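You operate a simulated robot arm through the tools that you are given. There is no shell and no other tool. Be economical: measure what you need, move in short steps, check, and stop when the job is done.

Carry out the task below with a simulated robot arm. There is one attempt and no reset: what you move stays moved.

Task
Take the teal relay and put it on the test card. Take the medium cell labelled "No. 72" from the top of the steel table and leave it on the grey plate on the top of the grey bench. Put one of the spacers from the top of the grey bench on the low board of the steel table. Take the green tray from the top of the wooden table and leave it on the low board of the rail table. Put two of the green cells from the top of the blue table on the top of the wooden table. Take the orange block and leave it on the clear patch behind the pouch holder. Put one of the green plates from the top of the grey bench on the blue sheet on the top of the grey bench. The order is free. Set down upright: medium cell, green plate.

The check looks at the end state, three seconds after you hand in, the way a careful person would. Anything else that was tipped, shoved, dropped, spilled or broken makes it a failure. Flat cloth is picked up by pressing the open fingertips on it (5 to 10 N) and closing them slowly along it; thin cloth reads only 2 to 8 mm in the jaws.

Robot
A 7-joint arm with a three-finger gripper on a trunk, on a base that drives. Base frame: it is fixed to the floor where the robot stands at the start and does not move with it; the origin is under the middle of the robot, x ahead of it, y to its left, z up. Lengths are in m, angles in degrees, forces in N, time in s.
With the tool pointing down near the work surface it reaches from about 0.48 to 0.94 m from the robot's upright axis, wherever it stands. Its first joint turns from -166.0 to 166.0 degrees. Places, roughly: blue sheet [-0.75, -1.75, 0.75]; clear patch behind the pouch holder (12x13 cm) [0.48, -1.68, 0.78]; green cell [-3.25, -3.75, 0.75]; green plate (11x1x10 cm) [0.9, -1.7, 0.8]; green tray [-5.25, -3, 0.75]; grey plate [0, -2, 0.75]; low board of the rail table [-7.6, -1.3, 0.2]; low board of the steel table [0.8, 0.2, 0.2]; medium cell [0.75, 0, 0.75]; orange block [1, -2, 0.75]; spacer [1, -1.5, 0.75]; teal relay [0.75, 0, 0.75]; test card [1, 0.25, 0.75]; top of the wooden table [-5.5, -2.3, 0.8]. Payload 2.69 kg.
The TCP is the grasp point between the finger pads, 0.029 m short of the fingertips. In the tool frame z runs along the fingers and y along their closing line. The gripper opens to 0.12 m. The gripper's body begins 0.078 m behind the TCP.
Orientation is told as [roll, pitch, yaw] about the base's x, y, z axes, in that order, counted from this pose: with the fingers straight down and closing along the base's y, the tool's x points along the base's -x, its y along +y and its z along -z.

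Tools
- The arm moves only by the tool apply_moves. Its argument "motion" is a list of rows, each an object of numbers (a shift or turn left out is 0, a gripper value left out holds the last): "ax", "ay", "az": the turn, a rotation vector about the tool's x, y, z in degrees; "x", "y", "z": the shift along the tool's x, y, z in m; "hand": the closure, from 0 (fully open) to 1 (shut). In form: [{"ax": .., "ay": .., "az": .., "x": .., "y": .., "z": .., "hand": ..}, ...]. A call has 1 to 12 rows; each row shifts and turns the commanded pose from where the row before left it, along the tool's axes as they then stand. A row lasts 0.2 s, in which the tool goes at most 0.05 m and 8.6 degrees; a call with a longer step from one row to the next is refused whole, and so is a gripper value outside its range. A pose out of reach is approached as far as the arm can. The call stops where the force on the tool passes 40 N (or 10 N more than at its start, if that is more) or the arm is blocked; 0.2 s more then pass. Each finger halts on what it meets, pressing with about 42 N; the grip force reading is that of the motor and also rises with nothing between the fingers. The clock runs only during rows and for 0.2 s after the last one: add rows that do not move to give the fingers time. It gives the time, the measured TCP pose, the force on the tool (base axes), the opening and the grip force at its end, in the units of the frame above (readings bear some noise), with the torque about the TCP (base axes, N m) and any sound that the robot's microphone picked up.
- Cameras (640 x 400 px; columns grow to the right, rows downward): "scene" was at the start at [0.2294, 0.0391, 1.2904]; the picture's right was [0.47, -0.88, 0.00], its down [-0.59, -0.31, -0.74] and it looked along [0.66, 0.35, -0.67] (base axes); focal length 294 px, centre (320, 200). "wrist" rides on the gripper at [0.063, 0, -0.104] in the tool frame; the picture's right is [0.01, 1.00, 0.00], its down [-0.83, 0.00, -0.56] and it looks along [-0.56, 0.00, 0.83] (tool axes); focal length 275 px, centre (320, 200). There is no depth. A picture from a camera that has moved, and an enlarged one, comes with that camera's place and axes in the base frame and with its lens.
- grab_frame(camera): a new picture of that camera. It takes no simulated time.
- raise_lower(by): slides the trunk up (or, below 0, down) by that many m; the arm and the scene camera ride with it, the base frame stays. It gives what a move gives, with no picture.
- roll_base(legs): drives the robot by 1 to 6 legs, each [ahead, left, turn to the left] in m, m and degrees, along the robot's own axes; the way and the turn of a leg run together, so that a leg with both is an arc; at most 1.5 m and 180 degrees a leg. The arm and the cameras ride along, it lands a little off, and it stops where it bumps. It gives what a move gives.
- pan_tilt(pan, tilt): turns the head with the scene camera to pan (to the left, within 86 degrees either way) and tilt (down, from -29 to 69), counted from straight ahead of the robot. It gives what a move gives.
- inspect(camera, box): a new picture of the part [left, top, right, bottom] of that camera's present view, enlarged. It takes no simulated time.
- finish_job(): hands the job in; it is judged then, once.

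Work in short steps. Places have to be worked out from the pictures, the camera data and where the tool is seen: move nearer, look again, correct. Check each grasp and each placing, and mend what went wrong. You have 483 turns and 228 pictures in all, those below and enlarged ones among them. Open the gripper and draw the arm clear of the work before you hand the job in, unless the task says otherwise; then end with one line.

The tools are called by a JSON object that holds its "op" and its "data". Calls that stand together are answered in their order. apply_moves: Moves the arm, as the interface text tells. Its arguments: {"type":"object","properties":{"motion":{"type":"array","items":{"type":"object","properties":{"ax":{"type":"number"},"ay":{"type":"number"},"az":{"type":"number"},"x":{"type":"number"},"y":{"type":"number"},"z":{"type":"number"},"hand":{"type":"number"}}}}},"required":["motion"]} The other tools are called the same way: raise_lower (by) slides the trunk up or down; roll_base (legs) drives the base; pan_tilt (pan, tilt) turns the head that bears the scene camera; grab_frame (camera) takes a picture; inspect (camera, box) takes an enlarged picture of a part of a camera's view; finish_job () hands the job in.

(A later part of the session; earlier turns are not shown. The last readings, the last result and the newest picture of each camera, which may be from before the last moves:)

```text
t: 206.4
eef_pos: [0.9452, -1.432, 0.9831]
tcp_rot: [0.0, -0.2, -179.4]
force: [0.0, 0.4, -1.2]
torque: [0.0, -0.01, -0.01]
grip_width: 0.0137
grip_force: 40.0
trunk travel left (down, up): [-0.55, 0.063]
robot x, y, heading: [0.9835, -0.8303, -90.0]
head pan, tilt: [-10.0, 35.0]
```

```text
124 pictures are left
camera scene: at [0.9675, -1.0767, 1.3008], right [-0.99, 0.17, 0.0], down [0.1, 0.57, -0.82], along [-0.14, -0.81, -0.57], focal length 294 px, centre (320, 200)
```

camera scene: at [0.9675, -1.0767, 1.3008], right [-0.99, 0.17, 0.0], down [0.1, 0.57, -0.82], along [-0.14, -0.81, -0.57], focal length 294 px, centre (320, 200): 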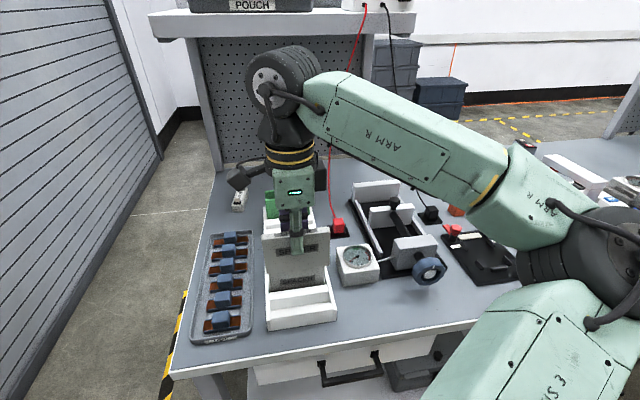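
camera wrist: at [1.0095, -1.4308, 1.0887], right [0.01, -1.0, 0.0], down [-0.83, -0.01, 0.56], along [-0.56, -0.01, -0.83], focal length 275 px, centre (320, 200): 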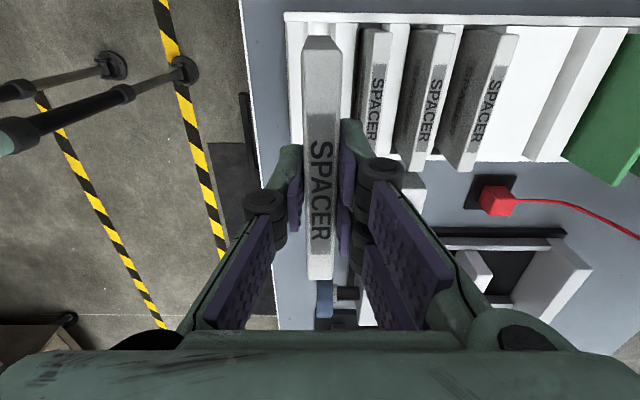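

Spacer held. I lift to 1.10, back off, and turn around to face the steel table from its −y side.

{"op": "apply_moves", "data": {"motion": [{"z": -0.04, "y": -0.01}, {"z": -0.04, "y": -0.01}, {"z": -0.04, "y": -0.01}, {}]}}

{"op": "roll_base", "data": {"legs": [[-0.12, 0, 0], [0, 0, 90], [0, 0, 90]]}}

{"op": "pan_tilt", "data": {"pan": 25, "tilt": 45}}

{"op": "grab_frame", "data": {"camera": "scene"}}

```text
t: 207.4
eef_pos: [0.9449, -1.4008, 1.1034]
tcp_rot: [0.0, -0.2, -179.5]
force: [-0.5, 0.0, -1.1]
torque: [0.0, 0.0, -0.01]
grip_width: 0.0135
grip_force: 40.5
trunk travel left (down, up): [-0.55, 0.063]
robot x, y, heading: [0.983, -0.8331, -90.1]
head pan, tilt: [-10.0, 35.0]
```

```text
t: 216.5
eef_pos: [1.0056, -0.1448, 1.1038]
tcp_rot: [0.0, -0.1, 1.9]
force: [-1.3, 0.1, -0.9]
torque: [0.0, 0.01, -0.01]
grip_width: 0.0137
grip_force: 40.1
trunk travel left (down, up): [-0.55, 0.063]
robot x, y, heading: [0.9798, -0.7139, 91.3]
head pan, tilt: [-10.0, 35.0]
```

```text
t: 217.5
eef_pos: [1.0059, -0.1453, 1.1039]
tcp_rot: [0.0, -0.1, 1.9]
force: [-0.8, 0.1, -1.6]
torque: [0.0, 0.0, -0.01]
grip_width: 0.0133
grip_force: 40.7
trunk travel left (down, up): [-0.55, 0.063]
robot x, y, heading: [0.9833, -0.7129, 91.4]
head pan, tilt: [25.0, 45.0]
```

```text
123 pictures are left
camera scene: at [0.9419, -0.4844, 1.286], right [0.9, 0.45, 0.0], down [0.31, -0.63, -0.71], along [-0.31, 0.63, -0.71], focal length 294 px, centre (320, 200)
```

scene: 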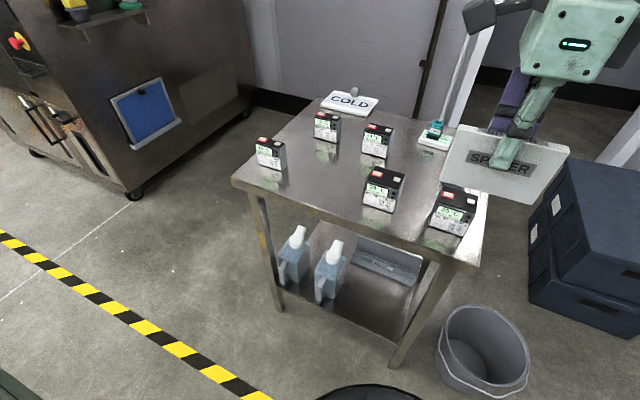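

{"op": "inspect", "data": {"camera": "scene", "box": [250, 200, 442, 370]}}

```text
2.35 times, centred on (346, 285) of scene
camera zoom: at [0.9419, -0.4844, 1.286], right [0.9, 0.45, 0.0], down [0.31, -0.63, -0.71], along [-0.31, 0.63, -0.71], focal length 692 px, centre (259, 0)
```

zoom: 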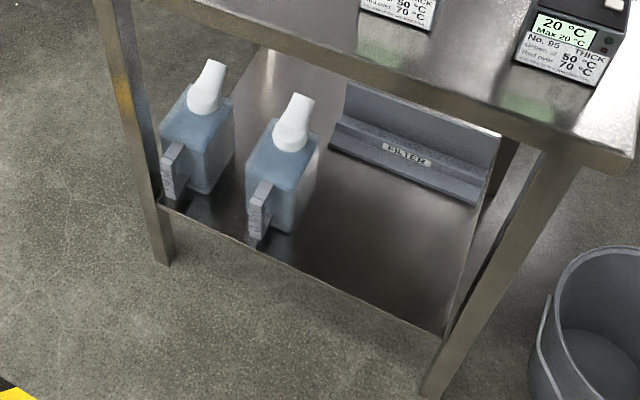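

Free space on the low board is about x 0.78–1.0, y −0.03–0.16. I back off to about (0.75, −0.82), then lower the trunk.

{"op": "roll_base", "data": {"legs": [[-0.105, 0.235, -1.4]]}}

{"op": "raise_lower", "data": {"by": -0.54}}

{"op": "grab_frame", "data": {"camera": "scene"}}

```text
t: 220.0
eef_pos: [0.787, -0.2528, 1.104]
tcp_rot: [-0.1, -0.1, 0.5]
force: [-0.3, -0.5, -1.1]
torque: [0.01, 0.02, 0.02]
grip_width: 0.0137
grip_force: 39.7
trunk travel left (down, up): [-0.55, 0.063]
robot x, y, heading: [0.7505, -0.8191, 90.3]
head pan, tilt: [25.0, 45.0]
```

```text
refused: -0.54 is not a number from -0.4 to 0.4
```

```text
121 pictures are left
camera scene: at [0.7139, -0.5906, 1.286], right [0.91, 0.42, 0.0], down [0.3, -0.64, -0.71], along [-0.3, 0.64, -0.71], focal length 294 px, centre (320, 200)
```

scene: 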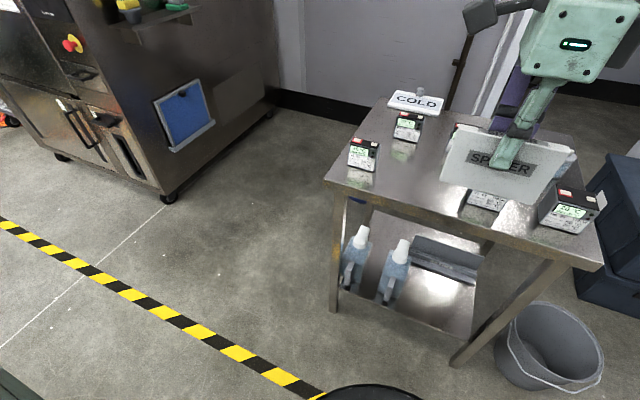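

{"op": "raise_lower", "data": {"by": -0.3}}

{"op": "raise_lower", "data": {"by": -0.24}}

{"op": "pan_tilt", "data": {"pan": 10, "tilt": 25}}

{"op": "grab_frame", "data": {"camera": "scene"}}

{"op": "grab_frame", "data": {"camera": "wrist"}}

```text
t: 223.0
eef_pos: [0.786, -0.253, 0.8034]
tcp_rot: [0.0, -0.1, 0.4]
force: [0.5, 0.3, -1.5]
torque: [-0.03, -0.02, 0.0]
grip_width: 0.0133
grip_force: 39.9
trunk travel left (down, up): [-0.25, 0.363]
robot x, y, heading: [0.7475, -0.8247, 90.0]
head pan, tilt: [25.0, 45.0]
```

```text
t: 225.7
eef_pos: [0.787, -0.2553, 0.6382]
tcp_rot: [0.3, -0.1, 0.4]
force: [0.1, 0.5, -1.0]
torque: [0.01, -0.02, 0.0]
grip_width: 0.0136
grip_force: 40.1
trunk travel left (down, up): [-0.078, 0.535]
robot x, y, heading: [0.7489, -0.8234, 90.3]
head pan, tilt: [25.0, 45.0]
stopped: the arm was blocked; the commanded pose is now the measured one
```

```text
t: 226.5
eef_pos: [0.7854, -0.2549, 0.6368]
tcp_rot: [0.3, -0.3, 0.5]
force: [0.1, 0.2, -1.1]
torque: [0.02, -0.02, 0.02]
grip_width: 0.0137
grip_force: 39.8
trunk travel left (down, up): [-0.078, 0.535]
robot x, y, heading: [0.7472, -0.825, 89.9]
head pan, tilt: [10.0, 25.0]
```

```text
120 pictures are left
camera scene: at [0.732, -0.5764, 0.8485], right [0.98, 0.18, 0.0], down [0.07, -0.41, -0.91], along [-0.16, 0.89, -0.42], focal length 294 px, centre (320, 200)
```

scene: 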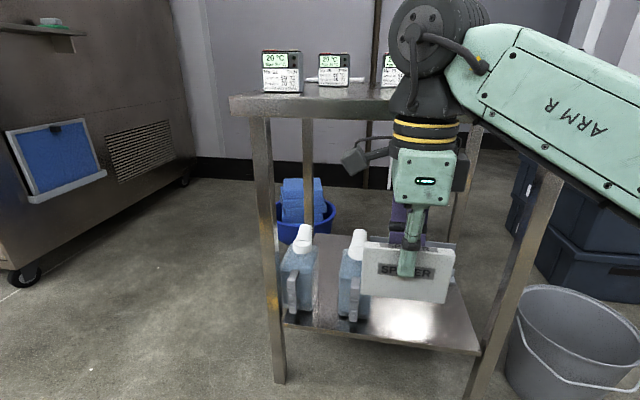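

```text
119 pictures are left
camera wrist: at [0.723, -0.2563, 0.7412], right [-0.01, 1.0, 0.01], down [0.83, 0.01, 0.56], along [0.56, 0.01, -0.83], focal length 275 px, centre (320, 200)
```

wrist: 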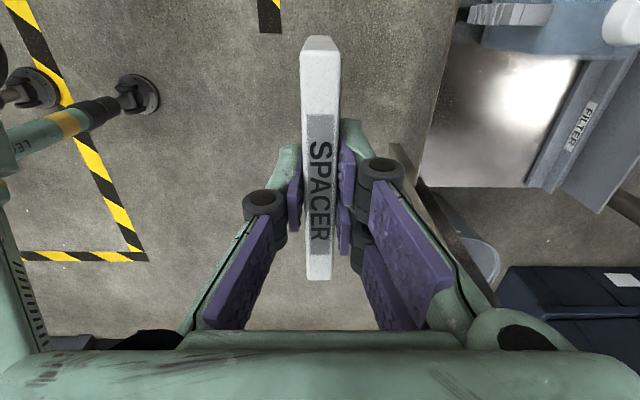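

The trunk stopped at −0.47 m. I raise 3 cm to relieve the contact and look to the right at what the arm meets.

{"op": "raise_lower", "data": {"by": 0.03}}

{"op": "pan_tilt", "data": {"pan": -40, "tilt": 45}}

{"op": "grab_frame", "data": {"camera": "scene"}}

```text
t: 227.2
eef_pos: [0.7869, -0.253, 0.6613]
tcp_rot: [0.0, -0.2, 0.6]
force: [0.9, 0.3, -2.0]
torque: [-0.04, -0.01, 0.02]
grip_width: 0.0138
grip_force: 40.5
trunk travel left (down, up): [-0.108, 0.505]
robot x, y, heading: [0.751, -0.8234, 90.0]
head pan, tilt: [10.0, 25.0]
```

```text
t: 228.4
eef_pos: [0.7862, -0.2534, 0.6615]
tcp_rot: [0.0, -0.2, 0.5]
force: [0.0, -0.7, -1.8]
torque: [0.02, 0.04, 0.01]
grip_width: 0.0134
grip_force: 40.2
trunk travel left (down, up): [-0.108, 0.505]
robot x, y, heading: [0.7458, -0.8181, 90.0]
head pan, tilt: [-40.0, 45.0]
```

```text
118 pictures are left
camera scene: at [0.8007, -0.6017, 0.8444], right [0.77, -0.64, 0.0], down [-0.45, -0.54, -0.71], along [0.45, 0.54, -0.71], focal length 294 px, centre (320, 200)
```

scene: 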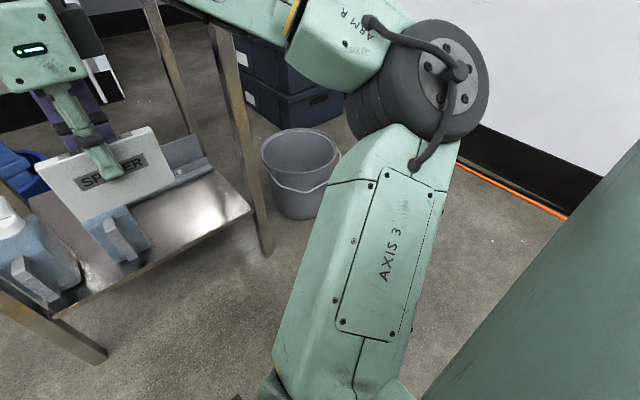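

Nothing external is touched (likely self-limit). I lower the arm itself to z≈0.37 outside the table.

{"op": "apply_moves", "data": {"motion": [{"z": 0.045}, {"z": 0.045}, {"z": 0.045}, {"z": 0.045}, {"z": 0.045}, {"z": 0.045}, {"z": 0.02}, {}]}}

{"op": "pan_tilt", "data": {"pan": 0, "tilt": 30}}

{"op": "grab_frame", "data": {"camera": "scene"}}

```text
t: 230.2
eef_pos: [0.7869, -0.2526, 0.3727]
tcp_rot: [0.0, -0.1, 0.5]
force: [0.5, 0.4, -0.5]
torque: [0.0, -0.02, 0.01]
grip_width: 0.0133
grip_force: 40.3
trunk travel left (down, up): [-0.108, 0.505]
robot x, y, heading: [0.7472, -0.821, 90.1]
head pan, tilt: [-40.0, 45.0]
```

```text
t: 231.3
eef_pos: [0.7877, -0.2526, 0.3721]
tcp_rot: [0.0, -0.2, 0.6]
force: [0.3, -0.6, -1.7]
torque: [0.01, 0.01, -0.01]
grip_width: 0.0135
grip_force: 39.9
trunk travel left (down, up): [-0.108, 0.505]
robot x, y, heading: [0.7535, -0.8178, 90.3]
head pan, tilt: [0.0, 30.0]
```

```text
117 pictures are left
camera scene: at [0.7485, -0.5737, 0.867], right [1.0, 0.0, 0.0], down [0.0, -0.5, -0.87], along [0.0, 0.87, -0.5], focal length 294 px, centre (320, 200)
```

scene: 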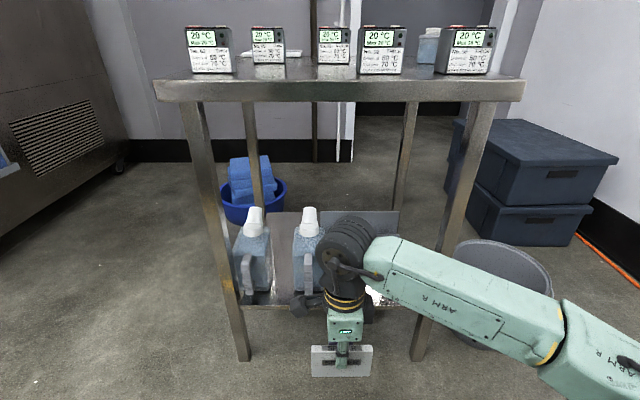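

Clear view. I move right/forward to about (0.905, −0.10) still outside, then check clearances.

{"op": "apply_moves", "data": {"motion": [{"x": -0.0295, "y": 0.0375}, {"x": -0.0295, "y": 0.0375}, {"x": -0.0295, "y": 0.0375}, {"x": -0.0295, "y": 0.0375}, {}]}}

{"op": "grab_frame", "data": {"camera": "scene"}}

```text
t: 232.5
eef_pos: [0.9051, -0.1015, 0.372]
tcp_rot: [0.1, 0.0, 0.5]
force: [1.0, -0.9, -1.6]
torque: [0.01, 0.02, -0.03]
grip_width: 0.0136
grip_force: 39.7
trunk travel left (down, up): [-0.108, 0.505]
robot x, y, heading: [0.7474, -0.8206, 89.9]
head pan, tilt: [0.0, 30.0]
```

```text
116 pictures are left
camera scene: at [0.7485, -0.5737, 0.867], right [1.0, 0.0, 0.0], down [0.0, -0.5, -0.87], along [0.0, 0.87, -0.5], focal length 294 px, centre (320, 200)
```

scene: 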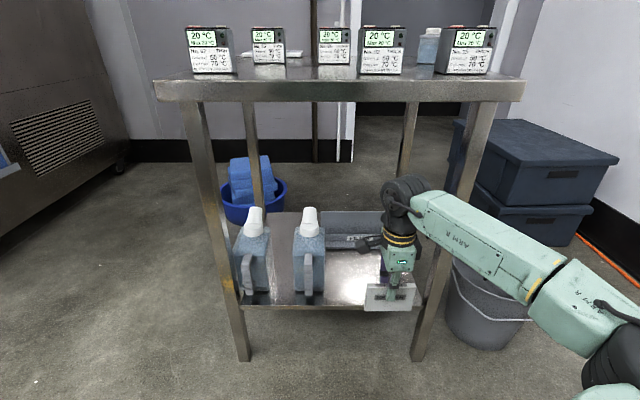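

Forearm leaves about 4 cm to the right leg; I bias 2 cm left and go in 8 cm, then check.

{"op": "apply_moves", "data": {"motion": [{"x": 0.01, "y": 0.03}, {"x": 0.01, "y": 0.03}, {"y": 0.02}, {}]}}

{"op": "grab_frame", "data": {"camera": "scene"}}

```text
t: 233.5
eef_pos: [0.8837, -0.0223, 0.373]
tcp_rot: [-0.1, -0.2, 0.4]
force: [-0.7, 0.1, -0.8]
torque: [0.02, 0.02, 0.02]
grip_width: 0.0134
grip_force: 40.3
trunk travel left (down, up): [-0.108, 0.505]
robot x, y, heading: [0.7449, -0.8232, 89.9]
head pan, tilt: [0.0, 30.0]
```

```text
115 pictures are left
camera scene: at [0.7485, -0.5737, 0.867], right [1.0, 0.0, 0.0], down [0.0, -0.5, -0.87], along [0.0, 0.87, -0.5], focal length 294 px, centre (320, 200)
```

scene: 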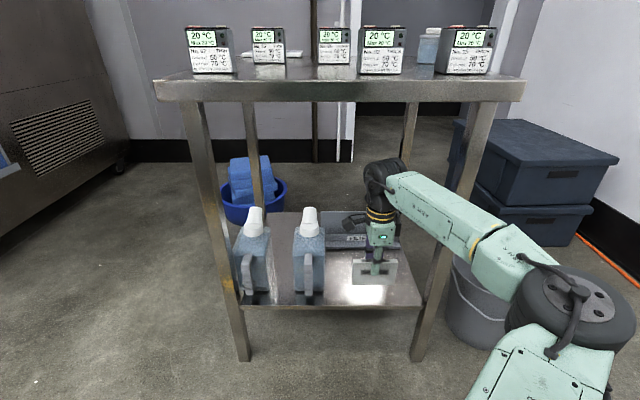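

{"op": "apply_moves", "data": {"motion": [{"y": 0.03}, {"y": 0.03}, {}]}}

{"op": "apply_moves", "data": {"motion": [{"z": 0.03}, {"z": 0.03}, {"z": 0.01}, {}]}}

{"op": "grab_frame", "data": {"camera": "scene"}}

{"op": "grab_frame", "data": {"camera": "wrist"}}

```text
t: 234.3
eef_pos: [0.8838, 0.0381, 0.3725]
tcp_rot: [0.0, -0.3, 0.5]
force: [0.0, 0.7, 0.1]
torque: [-0.05, -0.04, -0.04]
grip_width: 0.0134
grip_force: 40.1
trunk travel left (down, up): [-0.108, 0.505]
robot x, y, heading: [0.7492, -0.8202, 90.1]
head pan, tilt: [0.0, 30.0]
```

```text
t: 235.0
eef_pos: [0.8828, 0.0388, 0.3207]
tcp_rot: [0.5, -0.1, 0.5]
force: [-0.2, -7.3, 22.4]
torque: [-0.36, -0.17, -0.01]
grip_width: 0.0137
grip_force: 40.2
trunk travel left (down, up): [-0.108, 0.505]
robot x, y, heading: [0.7477, -0.8215, 89.9]
head pan, tilt: [0.0, 30.0]
stopped in row 3: the force on the tool passed its limit at 47 N (the readings are from after the stop); the commanded pose is now the measured one
```

```text
114 pictures are left
camera scene: at [0.7483, -0.5752, 0.8679], right [1.0, 0.0, 0.0], down [0.0, -0.5, -0.87], along [0.0, 0.87, -0.5], focal length 294 px, centre (320, 200)
```

scene: 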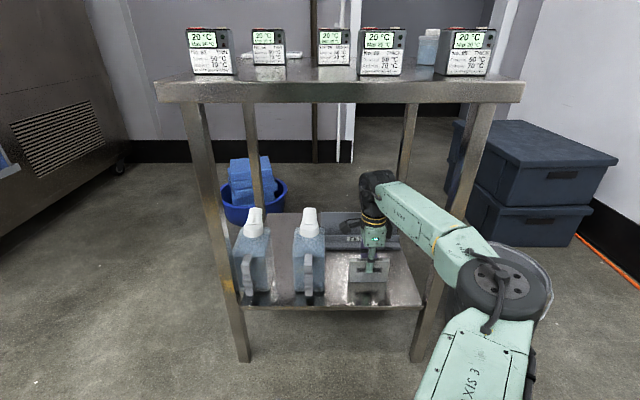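

```text
113 pictures are left
camera wrist: at [0.8202, 0.0371, 0.4253], right [-0.01, 1.0, 0.01], down [0.83, 0.01, 0.56], along [0.56, 0.01, -0.83], focal length 275 px, centre (320, 200)
```

wrist: 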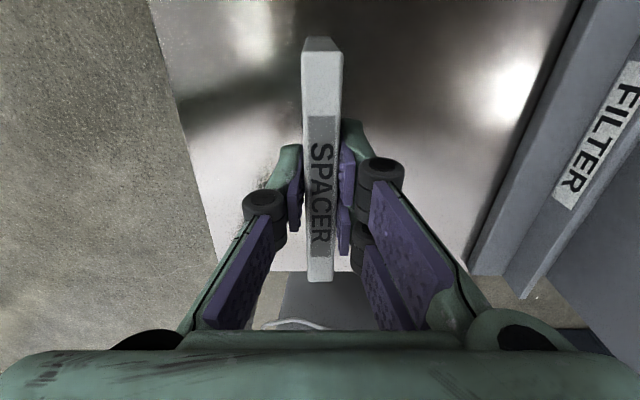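

The spacer stands on the board (board ≈0.245). I ease up and open slowly.

{"op": "apply_moves", "data": {"motion": [{"z": -0.001}, {}, {"hand": 0.88}, {"hand": 0.86}, {"hand": 0.83}, {"hand": 0.8}, {"hand": 0.75}, {"hand": 0.7}, {}]}}

{"op": "grab_frame", "data": {"camera": "wrist"}}

```text
t: 237.0
eef_pos: [0.8829, 0.0391, 0.3173]
tcp_rot: [0.3, -0.1, 0.5]
force: [0.1, -0.2, 0.2]
torque: [-0.02, 0.01, 0.03]
grip_width: 0.0362
grip_force: 0.1
trunk travel left (down, up): [-0.108, 0.505]
robot x, y, heading: [0.7506, -0.8196, 90.2]
head pan, tilt: [0.0, 30.0]
```

```text
112 pictures are left
camera wrist: at [0.8202, 0.0373, 0.4214], right [-0.01, 1.0, 0.0], down [0.83, 0.01, 0.56], along [0.56, 0.01, -0.83], focal length 275 px, centre (320, 200)
```

wrist: 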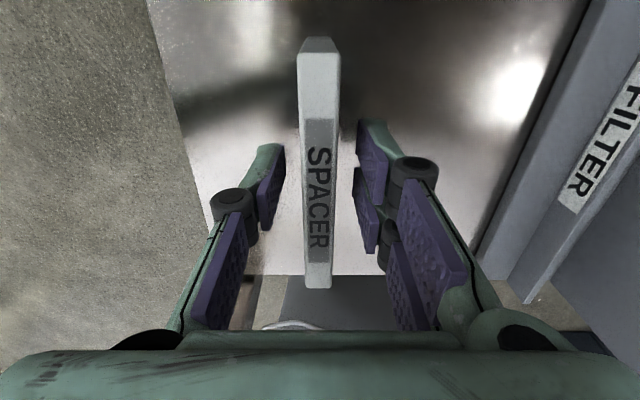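

The spacer stands. I rise 7 cm and withdraw toward the robot.

{"op": "apply_moves", "data": {"motion": [{"z": -0.025}, {"z": -0.03}, {"z": -0.015}, {}]}}

{"op": "apply_moves", "data": {"motion": [{"y": -0.03}, {"y": -0.04}, {"y": -0.045}, {"y": -0.045}, {"y": -0.045}, {"y": -0.045}, {"y": -0.045}, {}]}}

{"op": "grab_frame", "data": {"camera": "scene"}}

```text
t: 238.0
eef_pos: [0.8825, 0.039, 0.3875]
tcp_rot: [0.2, -0.1, 0.5]
force: [0.5, 0.1, 0.3]
torque: [-0.02, 0.0, 0.0]
grip_width: 0.0361
grip_force: 0.0
trunk travel left (down, up): [-0.108, 0.505]
robot x, y, heading: [0.7492, -0.8202, 90.1]
head pan, tilt: [0.0, 30.0]
```

```text
t: 239.8
eef_pos: [0.8853, -0.2576, 0.387]
tcp_rot: [0.4, -0.2, 0.5]
force: [-0.5, 0.3, 0.3]
torque: [-0.01, -0.01, -0.04]
grip_width: 0.0363
grip_force: 0.0
trunk travel left (down, up): [-0.108, 0.505]
robot x, y, heading: [0.749, -0.8208, 90.3]
head pan, tilt: [0.0, 30.0]
```

```text
111 pictures are left
camera scene: at [0.7485, -0.5739, 0.867], right [1.0, 0.0, 0.0], down [0.0, -0.5, -0.87], along [0.0, 0.87, -0.5], focal length 294 px, centre (320, 200)
```

scene: 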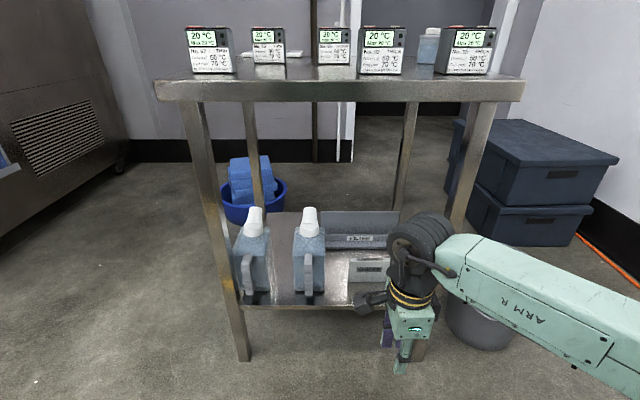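

Spacer done. I raise the trunk and arm, then turn to face −x and look down the hall.

{"op": "apply_moves", "data": {"motion": [{"y": -0.04, "z": -0.03}, {"x": 0.03, "z": -0.04}, {"x": 0.03, "z": -0.04}, {"x": 0.03, "z": -0.04}, {"z": -0.05}, {"z": -0.05}, {}]}}

{"op": "raise_lower", "data": {"by": 0.4}}

{"op": "raise_lower", "data": {"by": 0.05}}

{"op": "roll_base", "data": {"legs": [[0, 0, 90]]}}

{"op": "pan_tilt", "data": {"pan": 15, "tilt": 15}}

{"op": "grab_frame", "data": {"camera": "scene"}}

```text
t: 241.4
eef_pos: [0.795, -0.2993, 0.6357]
tcp_rot: [0.5, -0.1, 0.5]
force: [0.0, 0.0, 0.5]
torque: [0.03, 0.01, -0.02]
grip_width: 0.036
grip_force: 0.0
trunk travel left (down, up): [-0.108, 0.505]
robot x, y, heading: [0.7475, -0.8196, 90.2]
head pan, tilt: [0.0, 30.0]
```

```text
t: 245.2
eef_pos: [0.7942, -0.2985, 1.036]
tcp_rot: [0.3, -0.1, 0.5]
force: [-0.3, -0.8, 0.0]
torque: [-0.02, -0.02, 0.0]
grip_width: 0.036
grip_force: 0.1
trunk travel left (down, up): [-0.508, 0.105]
robot x, y, heading: [0.7466, -0.8196, 90.0]
head pan, tilt: [0.0, 30.0]
```

```text
t: 246.2
eef_pos: [0.7943, -0.298, 1.0845]
tcp_rot: [0.3, -0.1, 0.5]
force: [0.0, 0.0, 0.0]
torque: [0.0, -0.01, -0.04]
grip_width: 0.036
grip_force: 0.0
trunk travel left (down, up): [-0.558, 0.055]
robot x, y, heading: [0.748, -0.8232, 90.1]
head pan, tilt: [0.0, 30.0]
```

```text
t: 250.5
eef_pos: [0.2272, -0.7761, 1.0848]
tcp_rot: [0.3, -0.1, 90.7]
force: [0.2, 0.0, -0.6]
torque: [0.01, 0.02, -0.01]
grip_width: 0.0362
grip_force: 0.2
trunk travel left (down, up): [-0.558, 0.055]
robot x, y, heading: [0.7487, -0.8196, -179.7]
head pan, tilt: [0.0, 30.0]
```

```text
t: 251.3
eef_pos: [0.2271, -0.7759, 1.086]
tcp_rot: [0.3, -0.1, 90.6]
force: [-0.1, 0.1, -0.3]
torque: [0.01, 0.02, 0.07]
grip_width: 0.0359
grip_force: 0.1
trunk travel left (down, up): [-0.558, 0.055]
robot x, y, heading: [0.7485, -0.8215, -179.7]
head pan, tilt: [15.0, 15.0]
```

```text
110 pictures are left
camera scene: at [0.5026, -0.8453, 1.3412], right [-0.26, 0.97, 0.0], down [0.25, 0.07, -0.97], along [-0.93, -0.25, -0.26], focal length 294 px, centre (320, 200)
```

scene: 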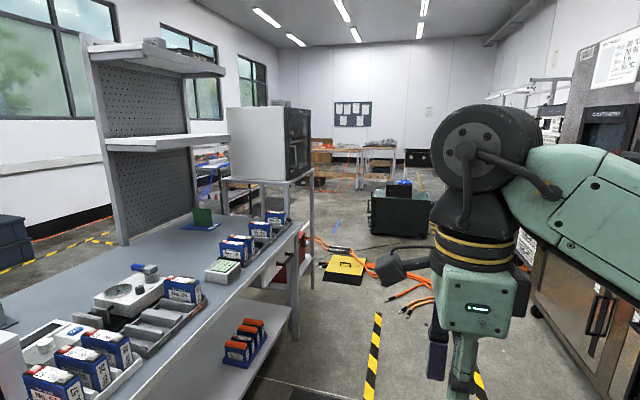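

Obstacles ahead: yellow case near (−1.8, −1.2), loose orange cables ending near (−1.5, −0.55), dark case near (−2.7, −0.8), machine front at y≈0.28. I advance to (0, −0.25) and look again.

{"op": "roll_base", "data": {"legs": [[0.8, 0, 0], [0.1, 0.0, 0]]}}

{"op": "pan_tilt", "data": {"pan": -15, "tilt": 25}}

{"op": "grab_frame", "data": {"camera": "scene"}}

{"op": "pan_tilt", "data": {"pan": 20, "tilt": 25}}

{"op": "grab_frame", "data": {"camera": "scene"}}

```text
t: 256.3
eef_pos: [-0.6715, -0.7794, 1.0845]
tcp_rot: [0.2, -0.1, 90.6]
force: [0.1, -0.4, -1.0]
torque: [0.0, 0.0, -0.01]
grip_width: 0.0359
grip_force: 0.0
trunk travel left (down, up): [-0.558, 0.055]
robot x, y, heading: [-0.1506, -0.825, -180.0]
head pan, tilt: [15.0, 15.0]
```

```text
t: 257.2
eef_pos: [-0.6714, -0.78, 1.0856]
tcp_rot: [0.2, -0.1, 90.6]
force: [-0.3, -0.1, -0.4]
torque: [0.0, 0.01, 0.0]
grip_width: 0.0363
grip_force: 0.0
trunk travel left (down, up): [-0.558, 0.055]
robot x, y, heading: [-0.1472, -0.8261, -179.9]
head pan, tilt: [-15.0, 25.0]
```

```text
109 pictures are left
camera scene: at [-0.3946, -0.8008, 1.325], right [0.25, 0.97, 0.0], down [0.41, -0.11, -0.91], along [-0.88, 0.23, -0.42], focal length 294 px, centre (320, 200)
```

scene: 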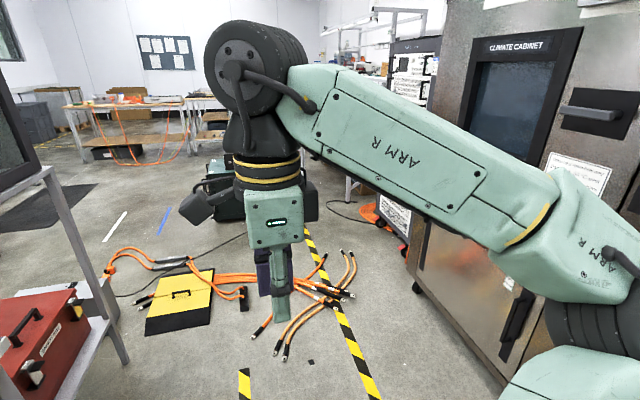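

```text
t: 258.2
eef_pos: [-0.6712, -0.7799, 1.085]
tcp_rot: [0.3, 0.0, 90.6]
force: [0.2, -0.2, -0.4]
torque: [-0.03, -0.02, -0.02]
grip_width: 0.0362
grip_force: 0.1
trunk travel left (down, up): [-0.558, 0.055]
robot x, y, heading: [-0.1496, -0.8211, -179.8]
head pan, tilt: [20.0, 25.0]
```

```text
108 pictures are left
camera scene: at [-0.392, -0.856, 1.325], right [-0.34, 0.94, 0.0], down [0.4, 0.15, -0.91], along [-0.85, -0.31, -0.42], focal length 294 px, centre (320, 200)
```

scene: 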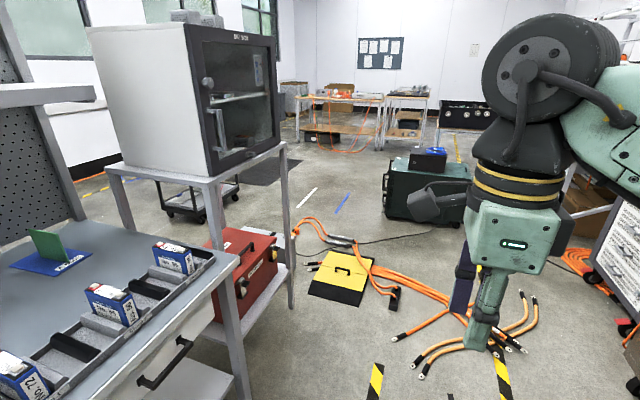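

Loose cables block the corridor to the west, so I'll go around behind the grey bench via the gap by the shutter (x 1.17–2.0). I extend the arm forward to keep it slim, then back up to x≈1.58 and turn left.

{"op": "apply_moves", "data": {"motion": [{"y": 0.045}, {"y": 0.045}, {"y": 0.045}, {"y": 0.045}, {"y": 0.045}, {}]}}

{"op": "roll_base", "data": {"legs": [[-0.9, 0, 0], [-0.83, 0, 0], [0, 0, 90]]}}

{"op": "pan_tilt", "data": {"pan": 0, "tilt": 35}}

{"op": "grab_frame", "data": {"camera": "scene"}}

```text
t: 259.6
eef_pos: [-0.8964, -0.7836, 1.0866]
tcp_rot: [0.2, -0.2, 90.8]
force: [0.3, -0.9, 1.5]
torque: [0.04, 0.01, -0.03]
grip_width: 0.0361
grip_force: 0.1
trunk travel left (down, up): [-0.558, 0.055]
robot x, y, heading: [-0.1492, -0.8273, -179.6]
head pan, tilt: [20.0, 25.0]
```

```text
t: 272.4
eef_pos: [1.5512, -1.559, 1.0872]
tcp_rot: [0.4, -0.1, -177.9]
force: [1.1, -0.1, 0.4]
torque: [0.01, -0.03, 0.01]
grip_width: 0.0361
grip_force: 0.1
trunk travel left (down, up): [-0.558, 0.055]
robot x, y, heading: [1.5748, -0.8111, -88.6]
head pan, tilt: [20.0, 25.0]
```

```text
t: 273.2
eef_pos: [1.5513, -1.5594, 1.087]
tcp_rot: [0.4, -0.1, -178.1]
force: [0.6, 0.7, -0.4]
torque: [0.01, 0.01, -0.02]
grip_width: 0.0359
grip_force: 0.1
trunk travel left (down, up): [-0.558, 0.055]
robot x, y, heading: [1.5734, -0.8092, -88.5]
head pan, tilt: [0.0, 35.0]
```

```text
107 pictures are left
camera scene: at [1.5808, -1.0539, 1.3093], right [-1.0, -0.03, 0.0], down [-0.02, 0.57, -0.82], along [0.02, -0.82, -0.57], focal length 294 px, centre (320, 200)
```

scene: 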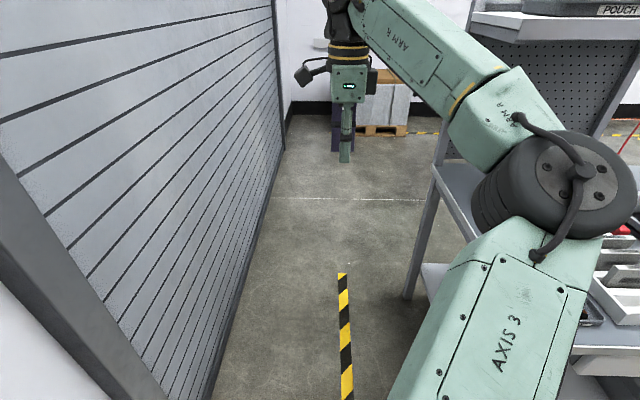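

The elbow would pass near the shelf post, so I stretch the arm further forward and lower to slim the profile.

{"op": "apply_moves", "data": {"motion": [{"z": 0.045}, {"z": 0.045}, {"y": 0.03, "z": 0.035}, {"y": 0.04}, {"y": 0.03}, {}]}}

{"op": "grab_frame", "data": {"camera": "scene"}}

```text
t: 274.6
eef_pos: [1.5543, -1.6599, 0.9616]
tcp_rot: [0.3, 0.0, -178.0]
force: [0.2, 0.5, -0.3]
torque: [0.0, 0.01, 0.02]
grip_width: 0.0361
grip_force: 0.1
trunk travel left (down, up): [-0.558, 0.055]
robot x, y, heading: [1.5736, -0.8085, -88.6]
head pan, tilt: [0.0, 35.0]
```

```text
106 pictures are left
camera scene: at [1.5807, -1.0539, 1.3093], right [-1.0, -0.03, 0.0], down [-0.02, 0.57, -0.82], along [0.02, -0.82, -0.57], focal length 294 px, centre (320, 200)
```

scene: 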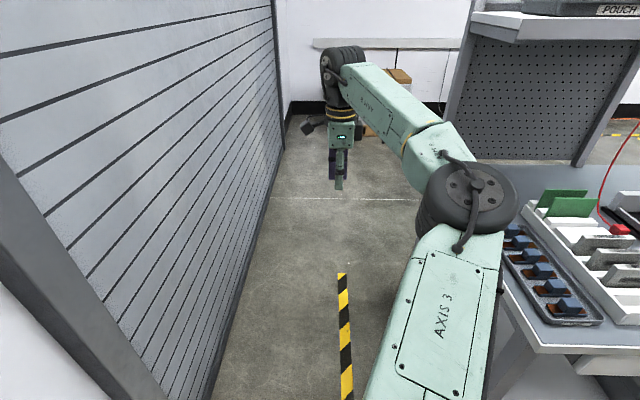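

Slim enough. I drive ahead 1.9 m in two legs through the gap.

{"op": "roll_base", "data": {"legs": [[0.9, 0, -1.4], [1.0, 0, 0]]}}

{"op": "pan_tilt", "data": {"pan": -60, "tilt": 20}}

{"op": "grab_frame", "data": {"camera": "scene"}}

```text
t: 284.1
eef_pos: [1.5608, -3.5602, 0.962]
tcp_rot: [0.3, -0.1, -179.2]
force: [-0.2, 0.3, -0.2]
torque: [0.0, -0.01, 0.06]
grip_width: 0.0362
grip_force: 0.1
trunk travel left (down, up): [-0.558, 0.055]
robot x, y, heading: [1.5981, -2.7102, -89.5]
head pan, tilt: [0.0, 35.0]
```

```text
t: 285.4
eef_pos: [1.5608, -3.5581, 0.961]
tcp_rot: [0.3, -0.1, -179.2]
force: [0.0, -1.5, -0.4]
torque: [-0.04, 0.04, 0.05]
grip_width: 0.036
grip_force: 0.1
trunk travel left (down, up): [-0.558, 0.055]
robot x, y, heading: [1.601, -2.7116, -89.5]
head pan, tilt: [-60.0, 20.0]
```

```text
105 pictures are left
camera scene: at [1.5185, -2.9132, 1.3331], right [-0.51, 0.86, 0.0], down [0.29, 0.17, -0.94], along [-0.81, -0.48, -0.34], focal length 294 px, centre (320, 200)
```

scene: 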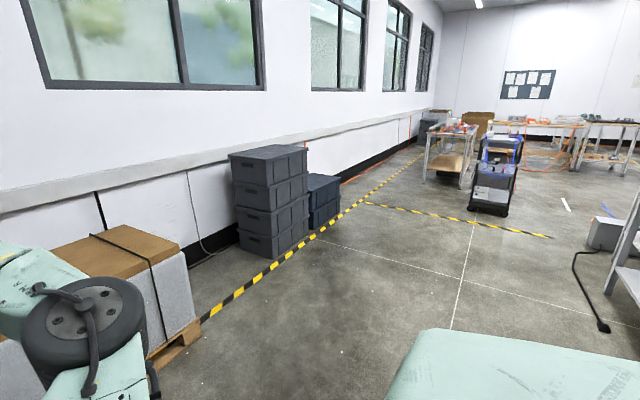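

Behind the bench is clear. I turn right to face −x and drive 2.6 m west along y≈−2.75.

{"op": "roll_base", "data": {"legs": [[0, 0, -90], [0, 0.1, -0.5], [1.3, 0, 0], [1.3, 0, 0]]}}

{"op": "pan_tilt", "data": {"pan": 15, "tilt": 20}}

{"op": "grab_frame", "data": {"camera": "scene"}}

```text
t: 303.0
eef_pos: [-1.8423, -2.7726, 0.9624]
tcp_rot: [0.3, -0.1, 90.6]
force: [-0.5, 0.3, 0.2]
torque: [-0.02, 0.02, 0.02]
grip_width: 0.036
grip_force: 0.0
trunk travel left (down, up): [-0.558, 0.055]
robot x, y, heading: [-0.9957, -2.8122, -180.1]
head pan, tilt: [-60.0, 20.0]
```

```text
t: 304.5
eef_pos: [-1.8424, -2.7721, 0.9619]
tcp_rot: [0.3, -0.1, 90.5]
force: [0.0, 0.5, -0.5]
torque: [0.02, -0.02, 0.01]
grip_width: 0.036
grip_force: 0.0
trunk travel left (down, up): [-0.558, 0.055]
robot x, y, heading: [-0.9956, -2.8114, -179.8]
head pan, tilt: [15.0, 20.0]
```

```text
104 pictures are left
camera scene: at [-1.2403, -2.8385, 1.3331], right [-0.26, 0.97, 0.0], down [0.33, 0.09, -0.94], along [-0.91, -0.25, -0.34], focal length 294 px, centre (320, 200)
```

scene: 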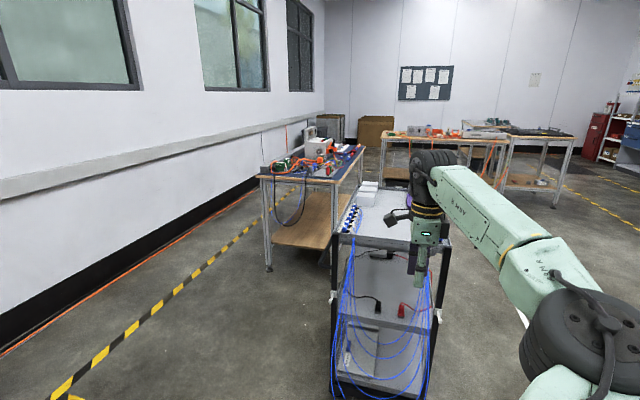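

The trolley is dead ahead at x≈−2.3; the blue table's near end is at x≈−3.15, y −3.8…−3.25. I shift left 0.8 m and advance 0.9 m, then look at the table top.

{"op": "roll_base", "data": {"legs": [[0, 0.8, 0], [0.9, 0, 0]]}}

{"op": "pan_tilt", "data": {"pan": 5, "tilt": 20}}

{"op": "grab_frame", "data": {"camera": "scene"}}

{"op": "grab_frame", "data": {"camera": "wrist"}}

```text
t: 315.3
eef_pos: [-2.7365, -3.5684, 0.9626]
tcp_rot: [0.3, -0.1, 90.7]
force: [-0.4, 0.1, -0.6]
torque: [-0.02, -0.02, 0.02]
grip_width: 0.0362
grip_force: 0.0
trunk travel left (down, up): [-0.558, 0.055]
robot x, y, heading: [-1.8858, -3.6053, -179.8]
head pan, tilt: [15.0, 20.0]
```

```text
t: 316.1
eef_pos: [-2.7357, -3.5701, 0.9626]
tcp_rot: [0.2, -0.1, 90.7]
force: [-0.1, -0.2, 0.3]
torque: [0.05, 0.02, 0.01]
grip_width: 0.036
grip_force: 0.0
trunk travel left (down, up): [-0.558, 0.055]
robot x, y, heading: [-1.8889, -3.6109, -179.4]
head pan, tilt: [5.0, 20.0]
```

```text
103 pictures are left
camera scene: at [-2.137, -3.6183, 1.3331], right [-0.09, 1.0, 0.0], down [0.34, 0.03, -0.94], along [-0.94, -0.09, -0.34], focal length 294 px, centre (320, 200)
```

scene: 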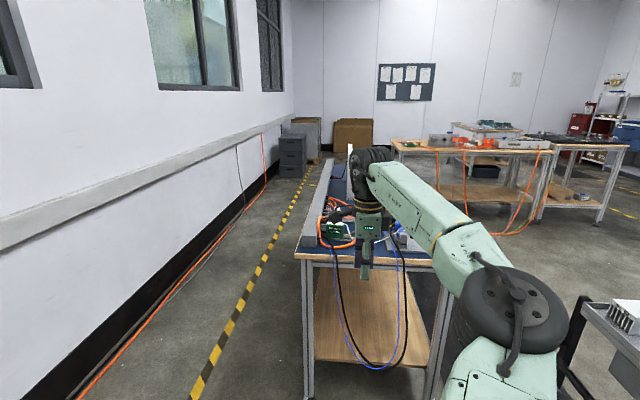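

```text
102 pictures are left
camera wrist: at [-2.7347, -3.6331, 1.0666], right [-1.0, -0.02, 0.0], down [-0.01, 0.83, 0.56], along [-0.01, 0.56, -0.83], focal length 275 px, centre (320, 200)
```

wrist: 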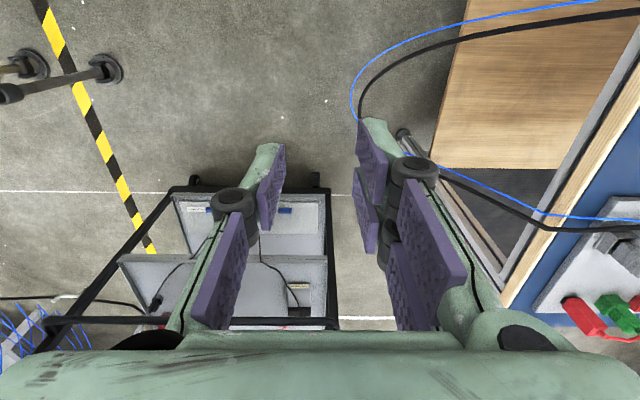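

Cables hang off the near end of the blue table. I zoom on the table top to find the green cells.

{"op": "inspect", "data": {"camera": "scene", "box": [280, 150, 440, 260]}}

```text
3.64 times, centred on (360, 205) of scene
camera zoom: at [-2.137, -3.6183, 1.3331], right [-0.09, 1.0, 0.0], down [0.34, 0.03, -0.94], along [-0.94, -0.09, -0.34], focal length 1069 px, centre (174, 182)
```

zoom: 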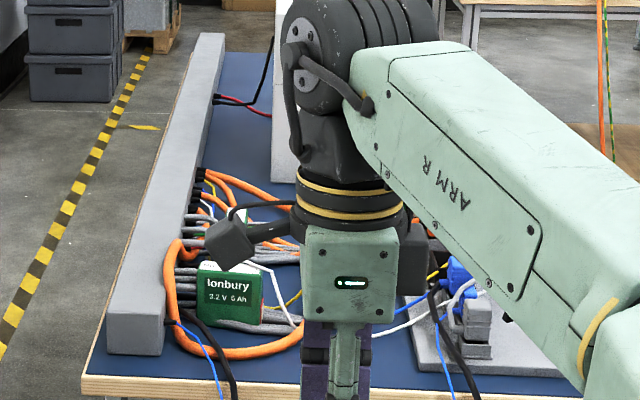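

Green cells sit among cables near the south side. I shift left 0.5 m for an unobstructed view.

{"op": "roll_base", "data": {"legs": [[0, 0.5, 0], [0.4, 0, 0]]}}

{"op": "pan_tilt", "data": {"pan": -35, "tilt": 30}}

{"op": "grab_frame", "data": {"camera": "scene"}}

```text
t: 322.6
eef_pos: [-3.1338, -4.0773, 0.9624]
tcp_rot: [0.4, -0.2, 90.7]
force: [0.0, 1.1, -0.2]
torque: [0.03, 0.02, 0.02]
grip_width: 0.0359
grip_force: 0.0
trunk travel left (down, up): [-0.558, 0.055]
robot x, y, heading: [-2.2806, -4.1153, -179.8]
head pan, tilt: [5.0, 20.0]
```

```text
t: 323.6
eef_pos: [-3.1313, -4.0754, 0.9627]
tcp_rot: [0.4, -0.1, 90.6]
force: [-0.5, 0.0, -0.6]
torque: [-0.01, -0.01, 0.02]
grip_width: 0.0358
grip_force: 0.0
trunk travel left (down, up): [-0.558, 0.055]
robot x, y, heading: [-2.2822, -4.1103, -180.0]
head pan, tilt: [-35.0, 30.0]
```

```text
100 pictures are left
camera scene: at [-2.5133, -4.0645, 1.3171], right [0.57, 0.82, 0.0], down [0.41, -0.28, -0.87], along [-0.71, 0.49, -0.5], focal length 294 px, centre (320, 200)
```

scene: 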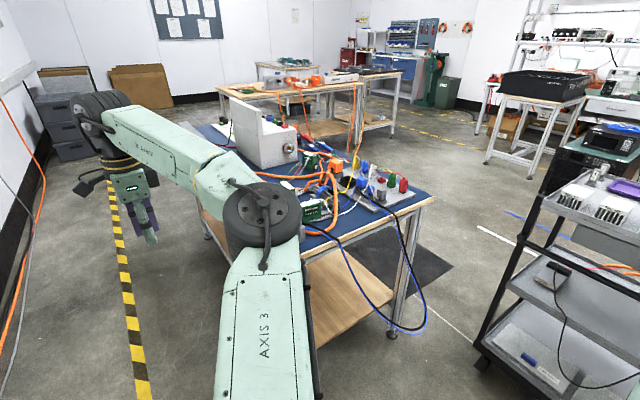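

I'll approach from the table's south side: move left, raise and retract the arm, advance to x≈−3.2 and turn right to face +y.

{"op": "roll_base", "data": {"legs": [[0, 0.33, 0]]}}

{"op": "apply_moves", "data": {"motion": [{"y": -0.045}, {"y": -0.045, "z": -0.02}, {"y": -0.04, "z": -0.03}, {"y": -0.04, "z": -0.03}, {"y": -0.04, "z": -0.03}, {"y": -0.04, "z": -0.03}, {"y": -0.03}, {}]}}

{"op": "roll_base", "data": {"legs": [[0.9, 0, 0], [0, 0, -90]]}}

{"op": "pan_tilt", "data": {"pan": 20, "tilt": 35}}

{"op": "grab_frame", "data": {"camera": "scene"}}

{"op": "grab_frame", "data": {"camera": "wrist"}}

```text
t: 326.8
eef_pos: [-3.1294, -4.4124, 0.9622]
tcp_rot: [0.2, -0.1, 90.8]
force: [-0.2, 0.8, 0.3]
torque: [-0.01, 0.02, 0.0]
grip_width: 0.0363
grip_force: 0.0
trunk travel left (down, up): [-0.558, 0.055]
robot x, y, heading: [-2.2807, -4.4484, -179.7]
head pan, tilt: [-35.0, 30.0]
```

```text
t: 328.6
eef_pos: [-2.8487, -4.4081, 1.1033]
tcp_rot: [0.3, -0.1, 90.9]
force: [-0.1, 0.0, 1.3]
torque: [-0.03, -0.01, -0.02]
grip_width: 0.0361
grip_force: 0.0
trunk travel left (down, up): [-0.558, 0.055]
robot x, y, heading: [-2.281, -4.4541, -179.7]
head pan, tilt: [-35.0, 30.0]
```

```text
t: 337.3
eef_pos: [-3.1448, -3.8877, 1.1025]
tcp_rot: [0.3, -0.1, 0.6]
force: [-0.4, 0.6, 0.3]
torque: [0.04, 0.03, 0.02]
grip_width: 0.0358
grip_force: 0.1
trunk travel left (down, up): [-0.558, 0.055]
robot x, y, heading: [-3.1877, -4.4585, 90.1]
head pan, tilt: [-35.0, 30.0]
```

```text
t: 338.6
eef_pos: [-3.1442, -3.8866, 1.1012]
tcp_rot: [0.3, -0.1, 0.6]
force: [1.0, 0.0, 0.0]
torque: [0.01, 0.0, 0.01]
grip_width: 0.0359
grip_force: 0.0
trunk travel left (down, up): [-0.558, 0.055]
robot x, y, heading: [-3.1866, -4.4576, 89.8]
head pan, tilt: [20.0, 35.0]
```

```text
99 pictures are left
camera scene: at [-3.2199, -4.2177, 1.3093], right [0.94, 0.34, 0.0], down [0.2, -0.54, -0.82], along [-0.28, 0.77, -0.57], focal length 294 px, centre (320, 200)
```

scene: 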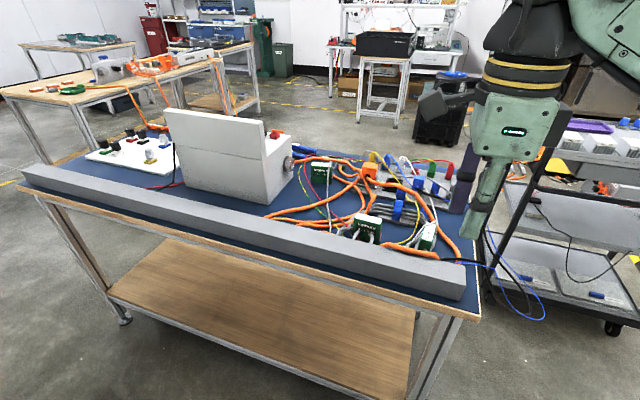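

```text
98 pictures are left
camera wrist: at [-3.2073, -3.8889, 1.2057], right [-0.01, 1.0, 0.0], down [0.83, 0.01, 0.56], along [0.56, 0.01, -0.83], focal length 275 px, centre (320, 200)
```

wrist: 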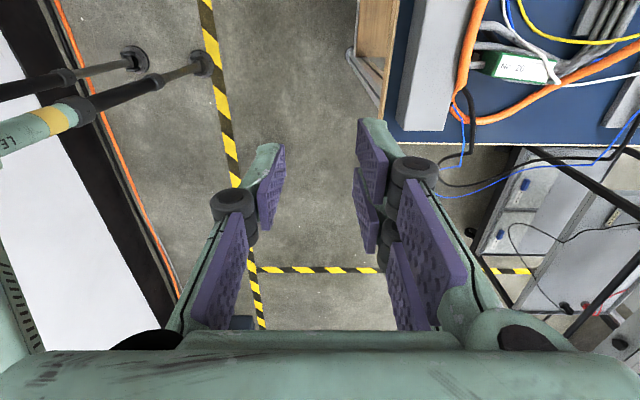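

Now three green cells are visible. I zoom in on that area.

{"op": "inspect", "data": {"camera": "scene", "box": [290, 140, 450, 270]}}

{"op": "inspect", "data": {"camera": "scene", "box": [60, 100, 220, 200]}}

```text
3.08 times, centred on (370, 205) of scene
camera zoom: at [-3.2199, -4.2177, 1.3093], right [0.94, 0.34, 0.0], down [0.2, -0.54, -0.82], along [-0.28, 0.77, -0.57], focal length 905 px, centre (166, 185)
```

zoom: 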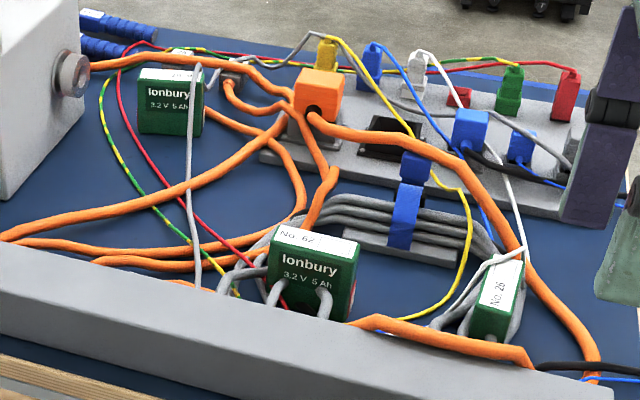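

```text
4.00 times, centred on (140, 150) of scene
camera zoom: at [-3.2199, -4.2177, 1.3093], right [0.94, 0.34, 0.0], down [0.2, -0.54, -0.82], along [-0.28, 0.77, -0.57], focal length 1176 px, centre (1040, 400)
```

zoom: 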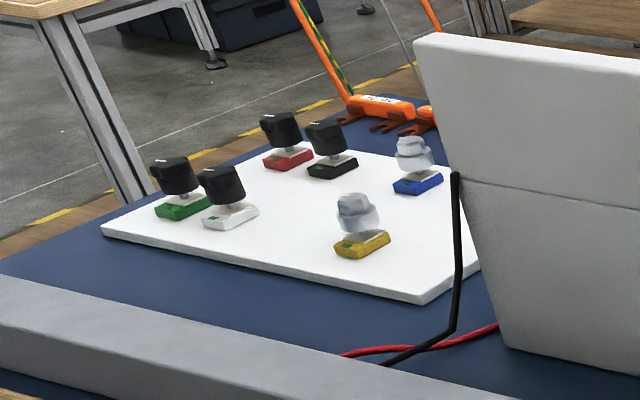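

I move the gripper above the middle cell (≈(−3.30, −3.66)) staying high, to look straight down.

{"op": "apply_moves", "data": {"motion": [{"z": -0.04}, {"x": 0.035, "y": 0.03}, {"x": 0.035, "y": 0.03}, {"x": 0.035, "y": 0.03}, {"x": 0.035, "y": 0.03}, {"y": 0.04}, {}]}}

{"op": "grab_frame", "data": {"camera": "wrist"}}

```text
t: 340.2
eef_pos: [-3.2846, -3.7306, 1.125]
tcp_rot: [0.5, 0.1, 0.6]
force: [0.3, 0.3, 0.2]
torque: [0.02, -0.02, 0.01]
grip_width: 0.0359
grip_force: 0.0
out of reach, approached as far as the arm can: row 3, 4, 5, 6
trunk travel left (down, up): [-0.558, 0.055]
robot x, y, heading: [-3.1881, -4.4576, 90.1]
head pan, tilt: [20.0, 35.0]
```

```text
95 pictures are left
camera wrist: at [-3.3475, -3.7324, 1.2296], right [-0.01, 1.0, 0.01], down [0.83, 0.01, 0.55], along [0.55, 0.01, -0.83], focal length 275 px, centre (320, 200)
```

wrist: 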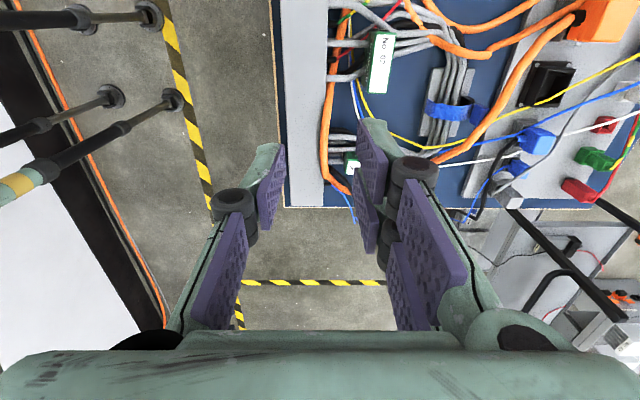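

{"op": "inspect", "data": {"camera": "wrist", "box": [300, 0, 460, 100]}}

{"op": "inspect", "data": {"camera": "wrist", "box": [300, 100, 460, 200]}}

```text
4.00 times, centred on (380, 50) of wrist
camera zoom: at [-3.3475, -3.7324, 1.2296], right [-0.01, 1.0, 0.01], down [0.83, 0.01, 0.55], along [0.55, 0.01, -0.83], focal length 1101 px, centre (80, 800)
```

zoom: 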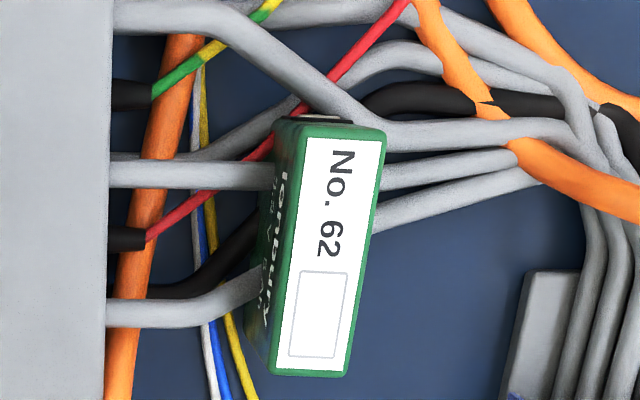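

```text
4.00 times, centred on (380, 150) of wrist
camera zoom: at [-3.3475, -3.7324, 1.2296], right [-0.01, 1.0, 0.01], down [0.83, 0.01, 0.55], along [0.55, 0.01, -0.83], focal length 1101 px, centre (80, 400)
```

zoom: 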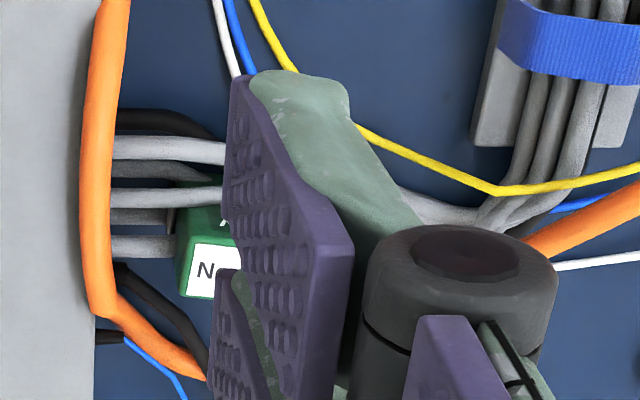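

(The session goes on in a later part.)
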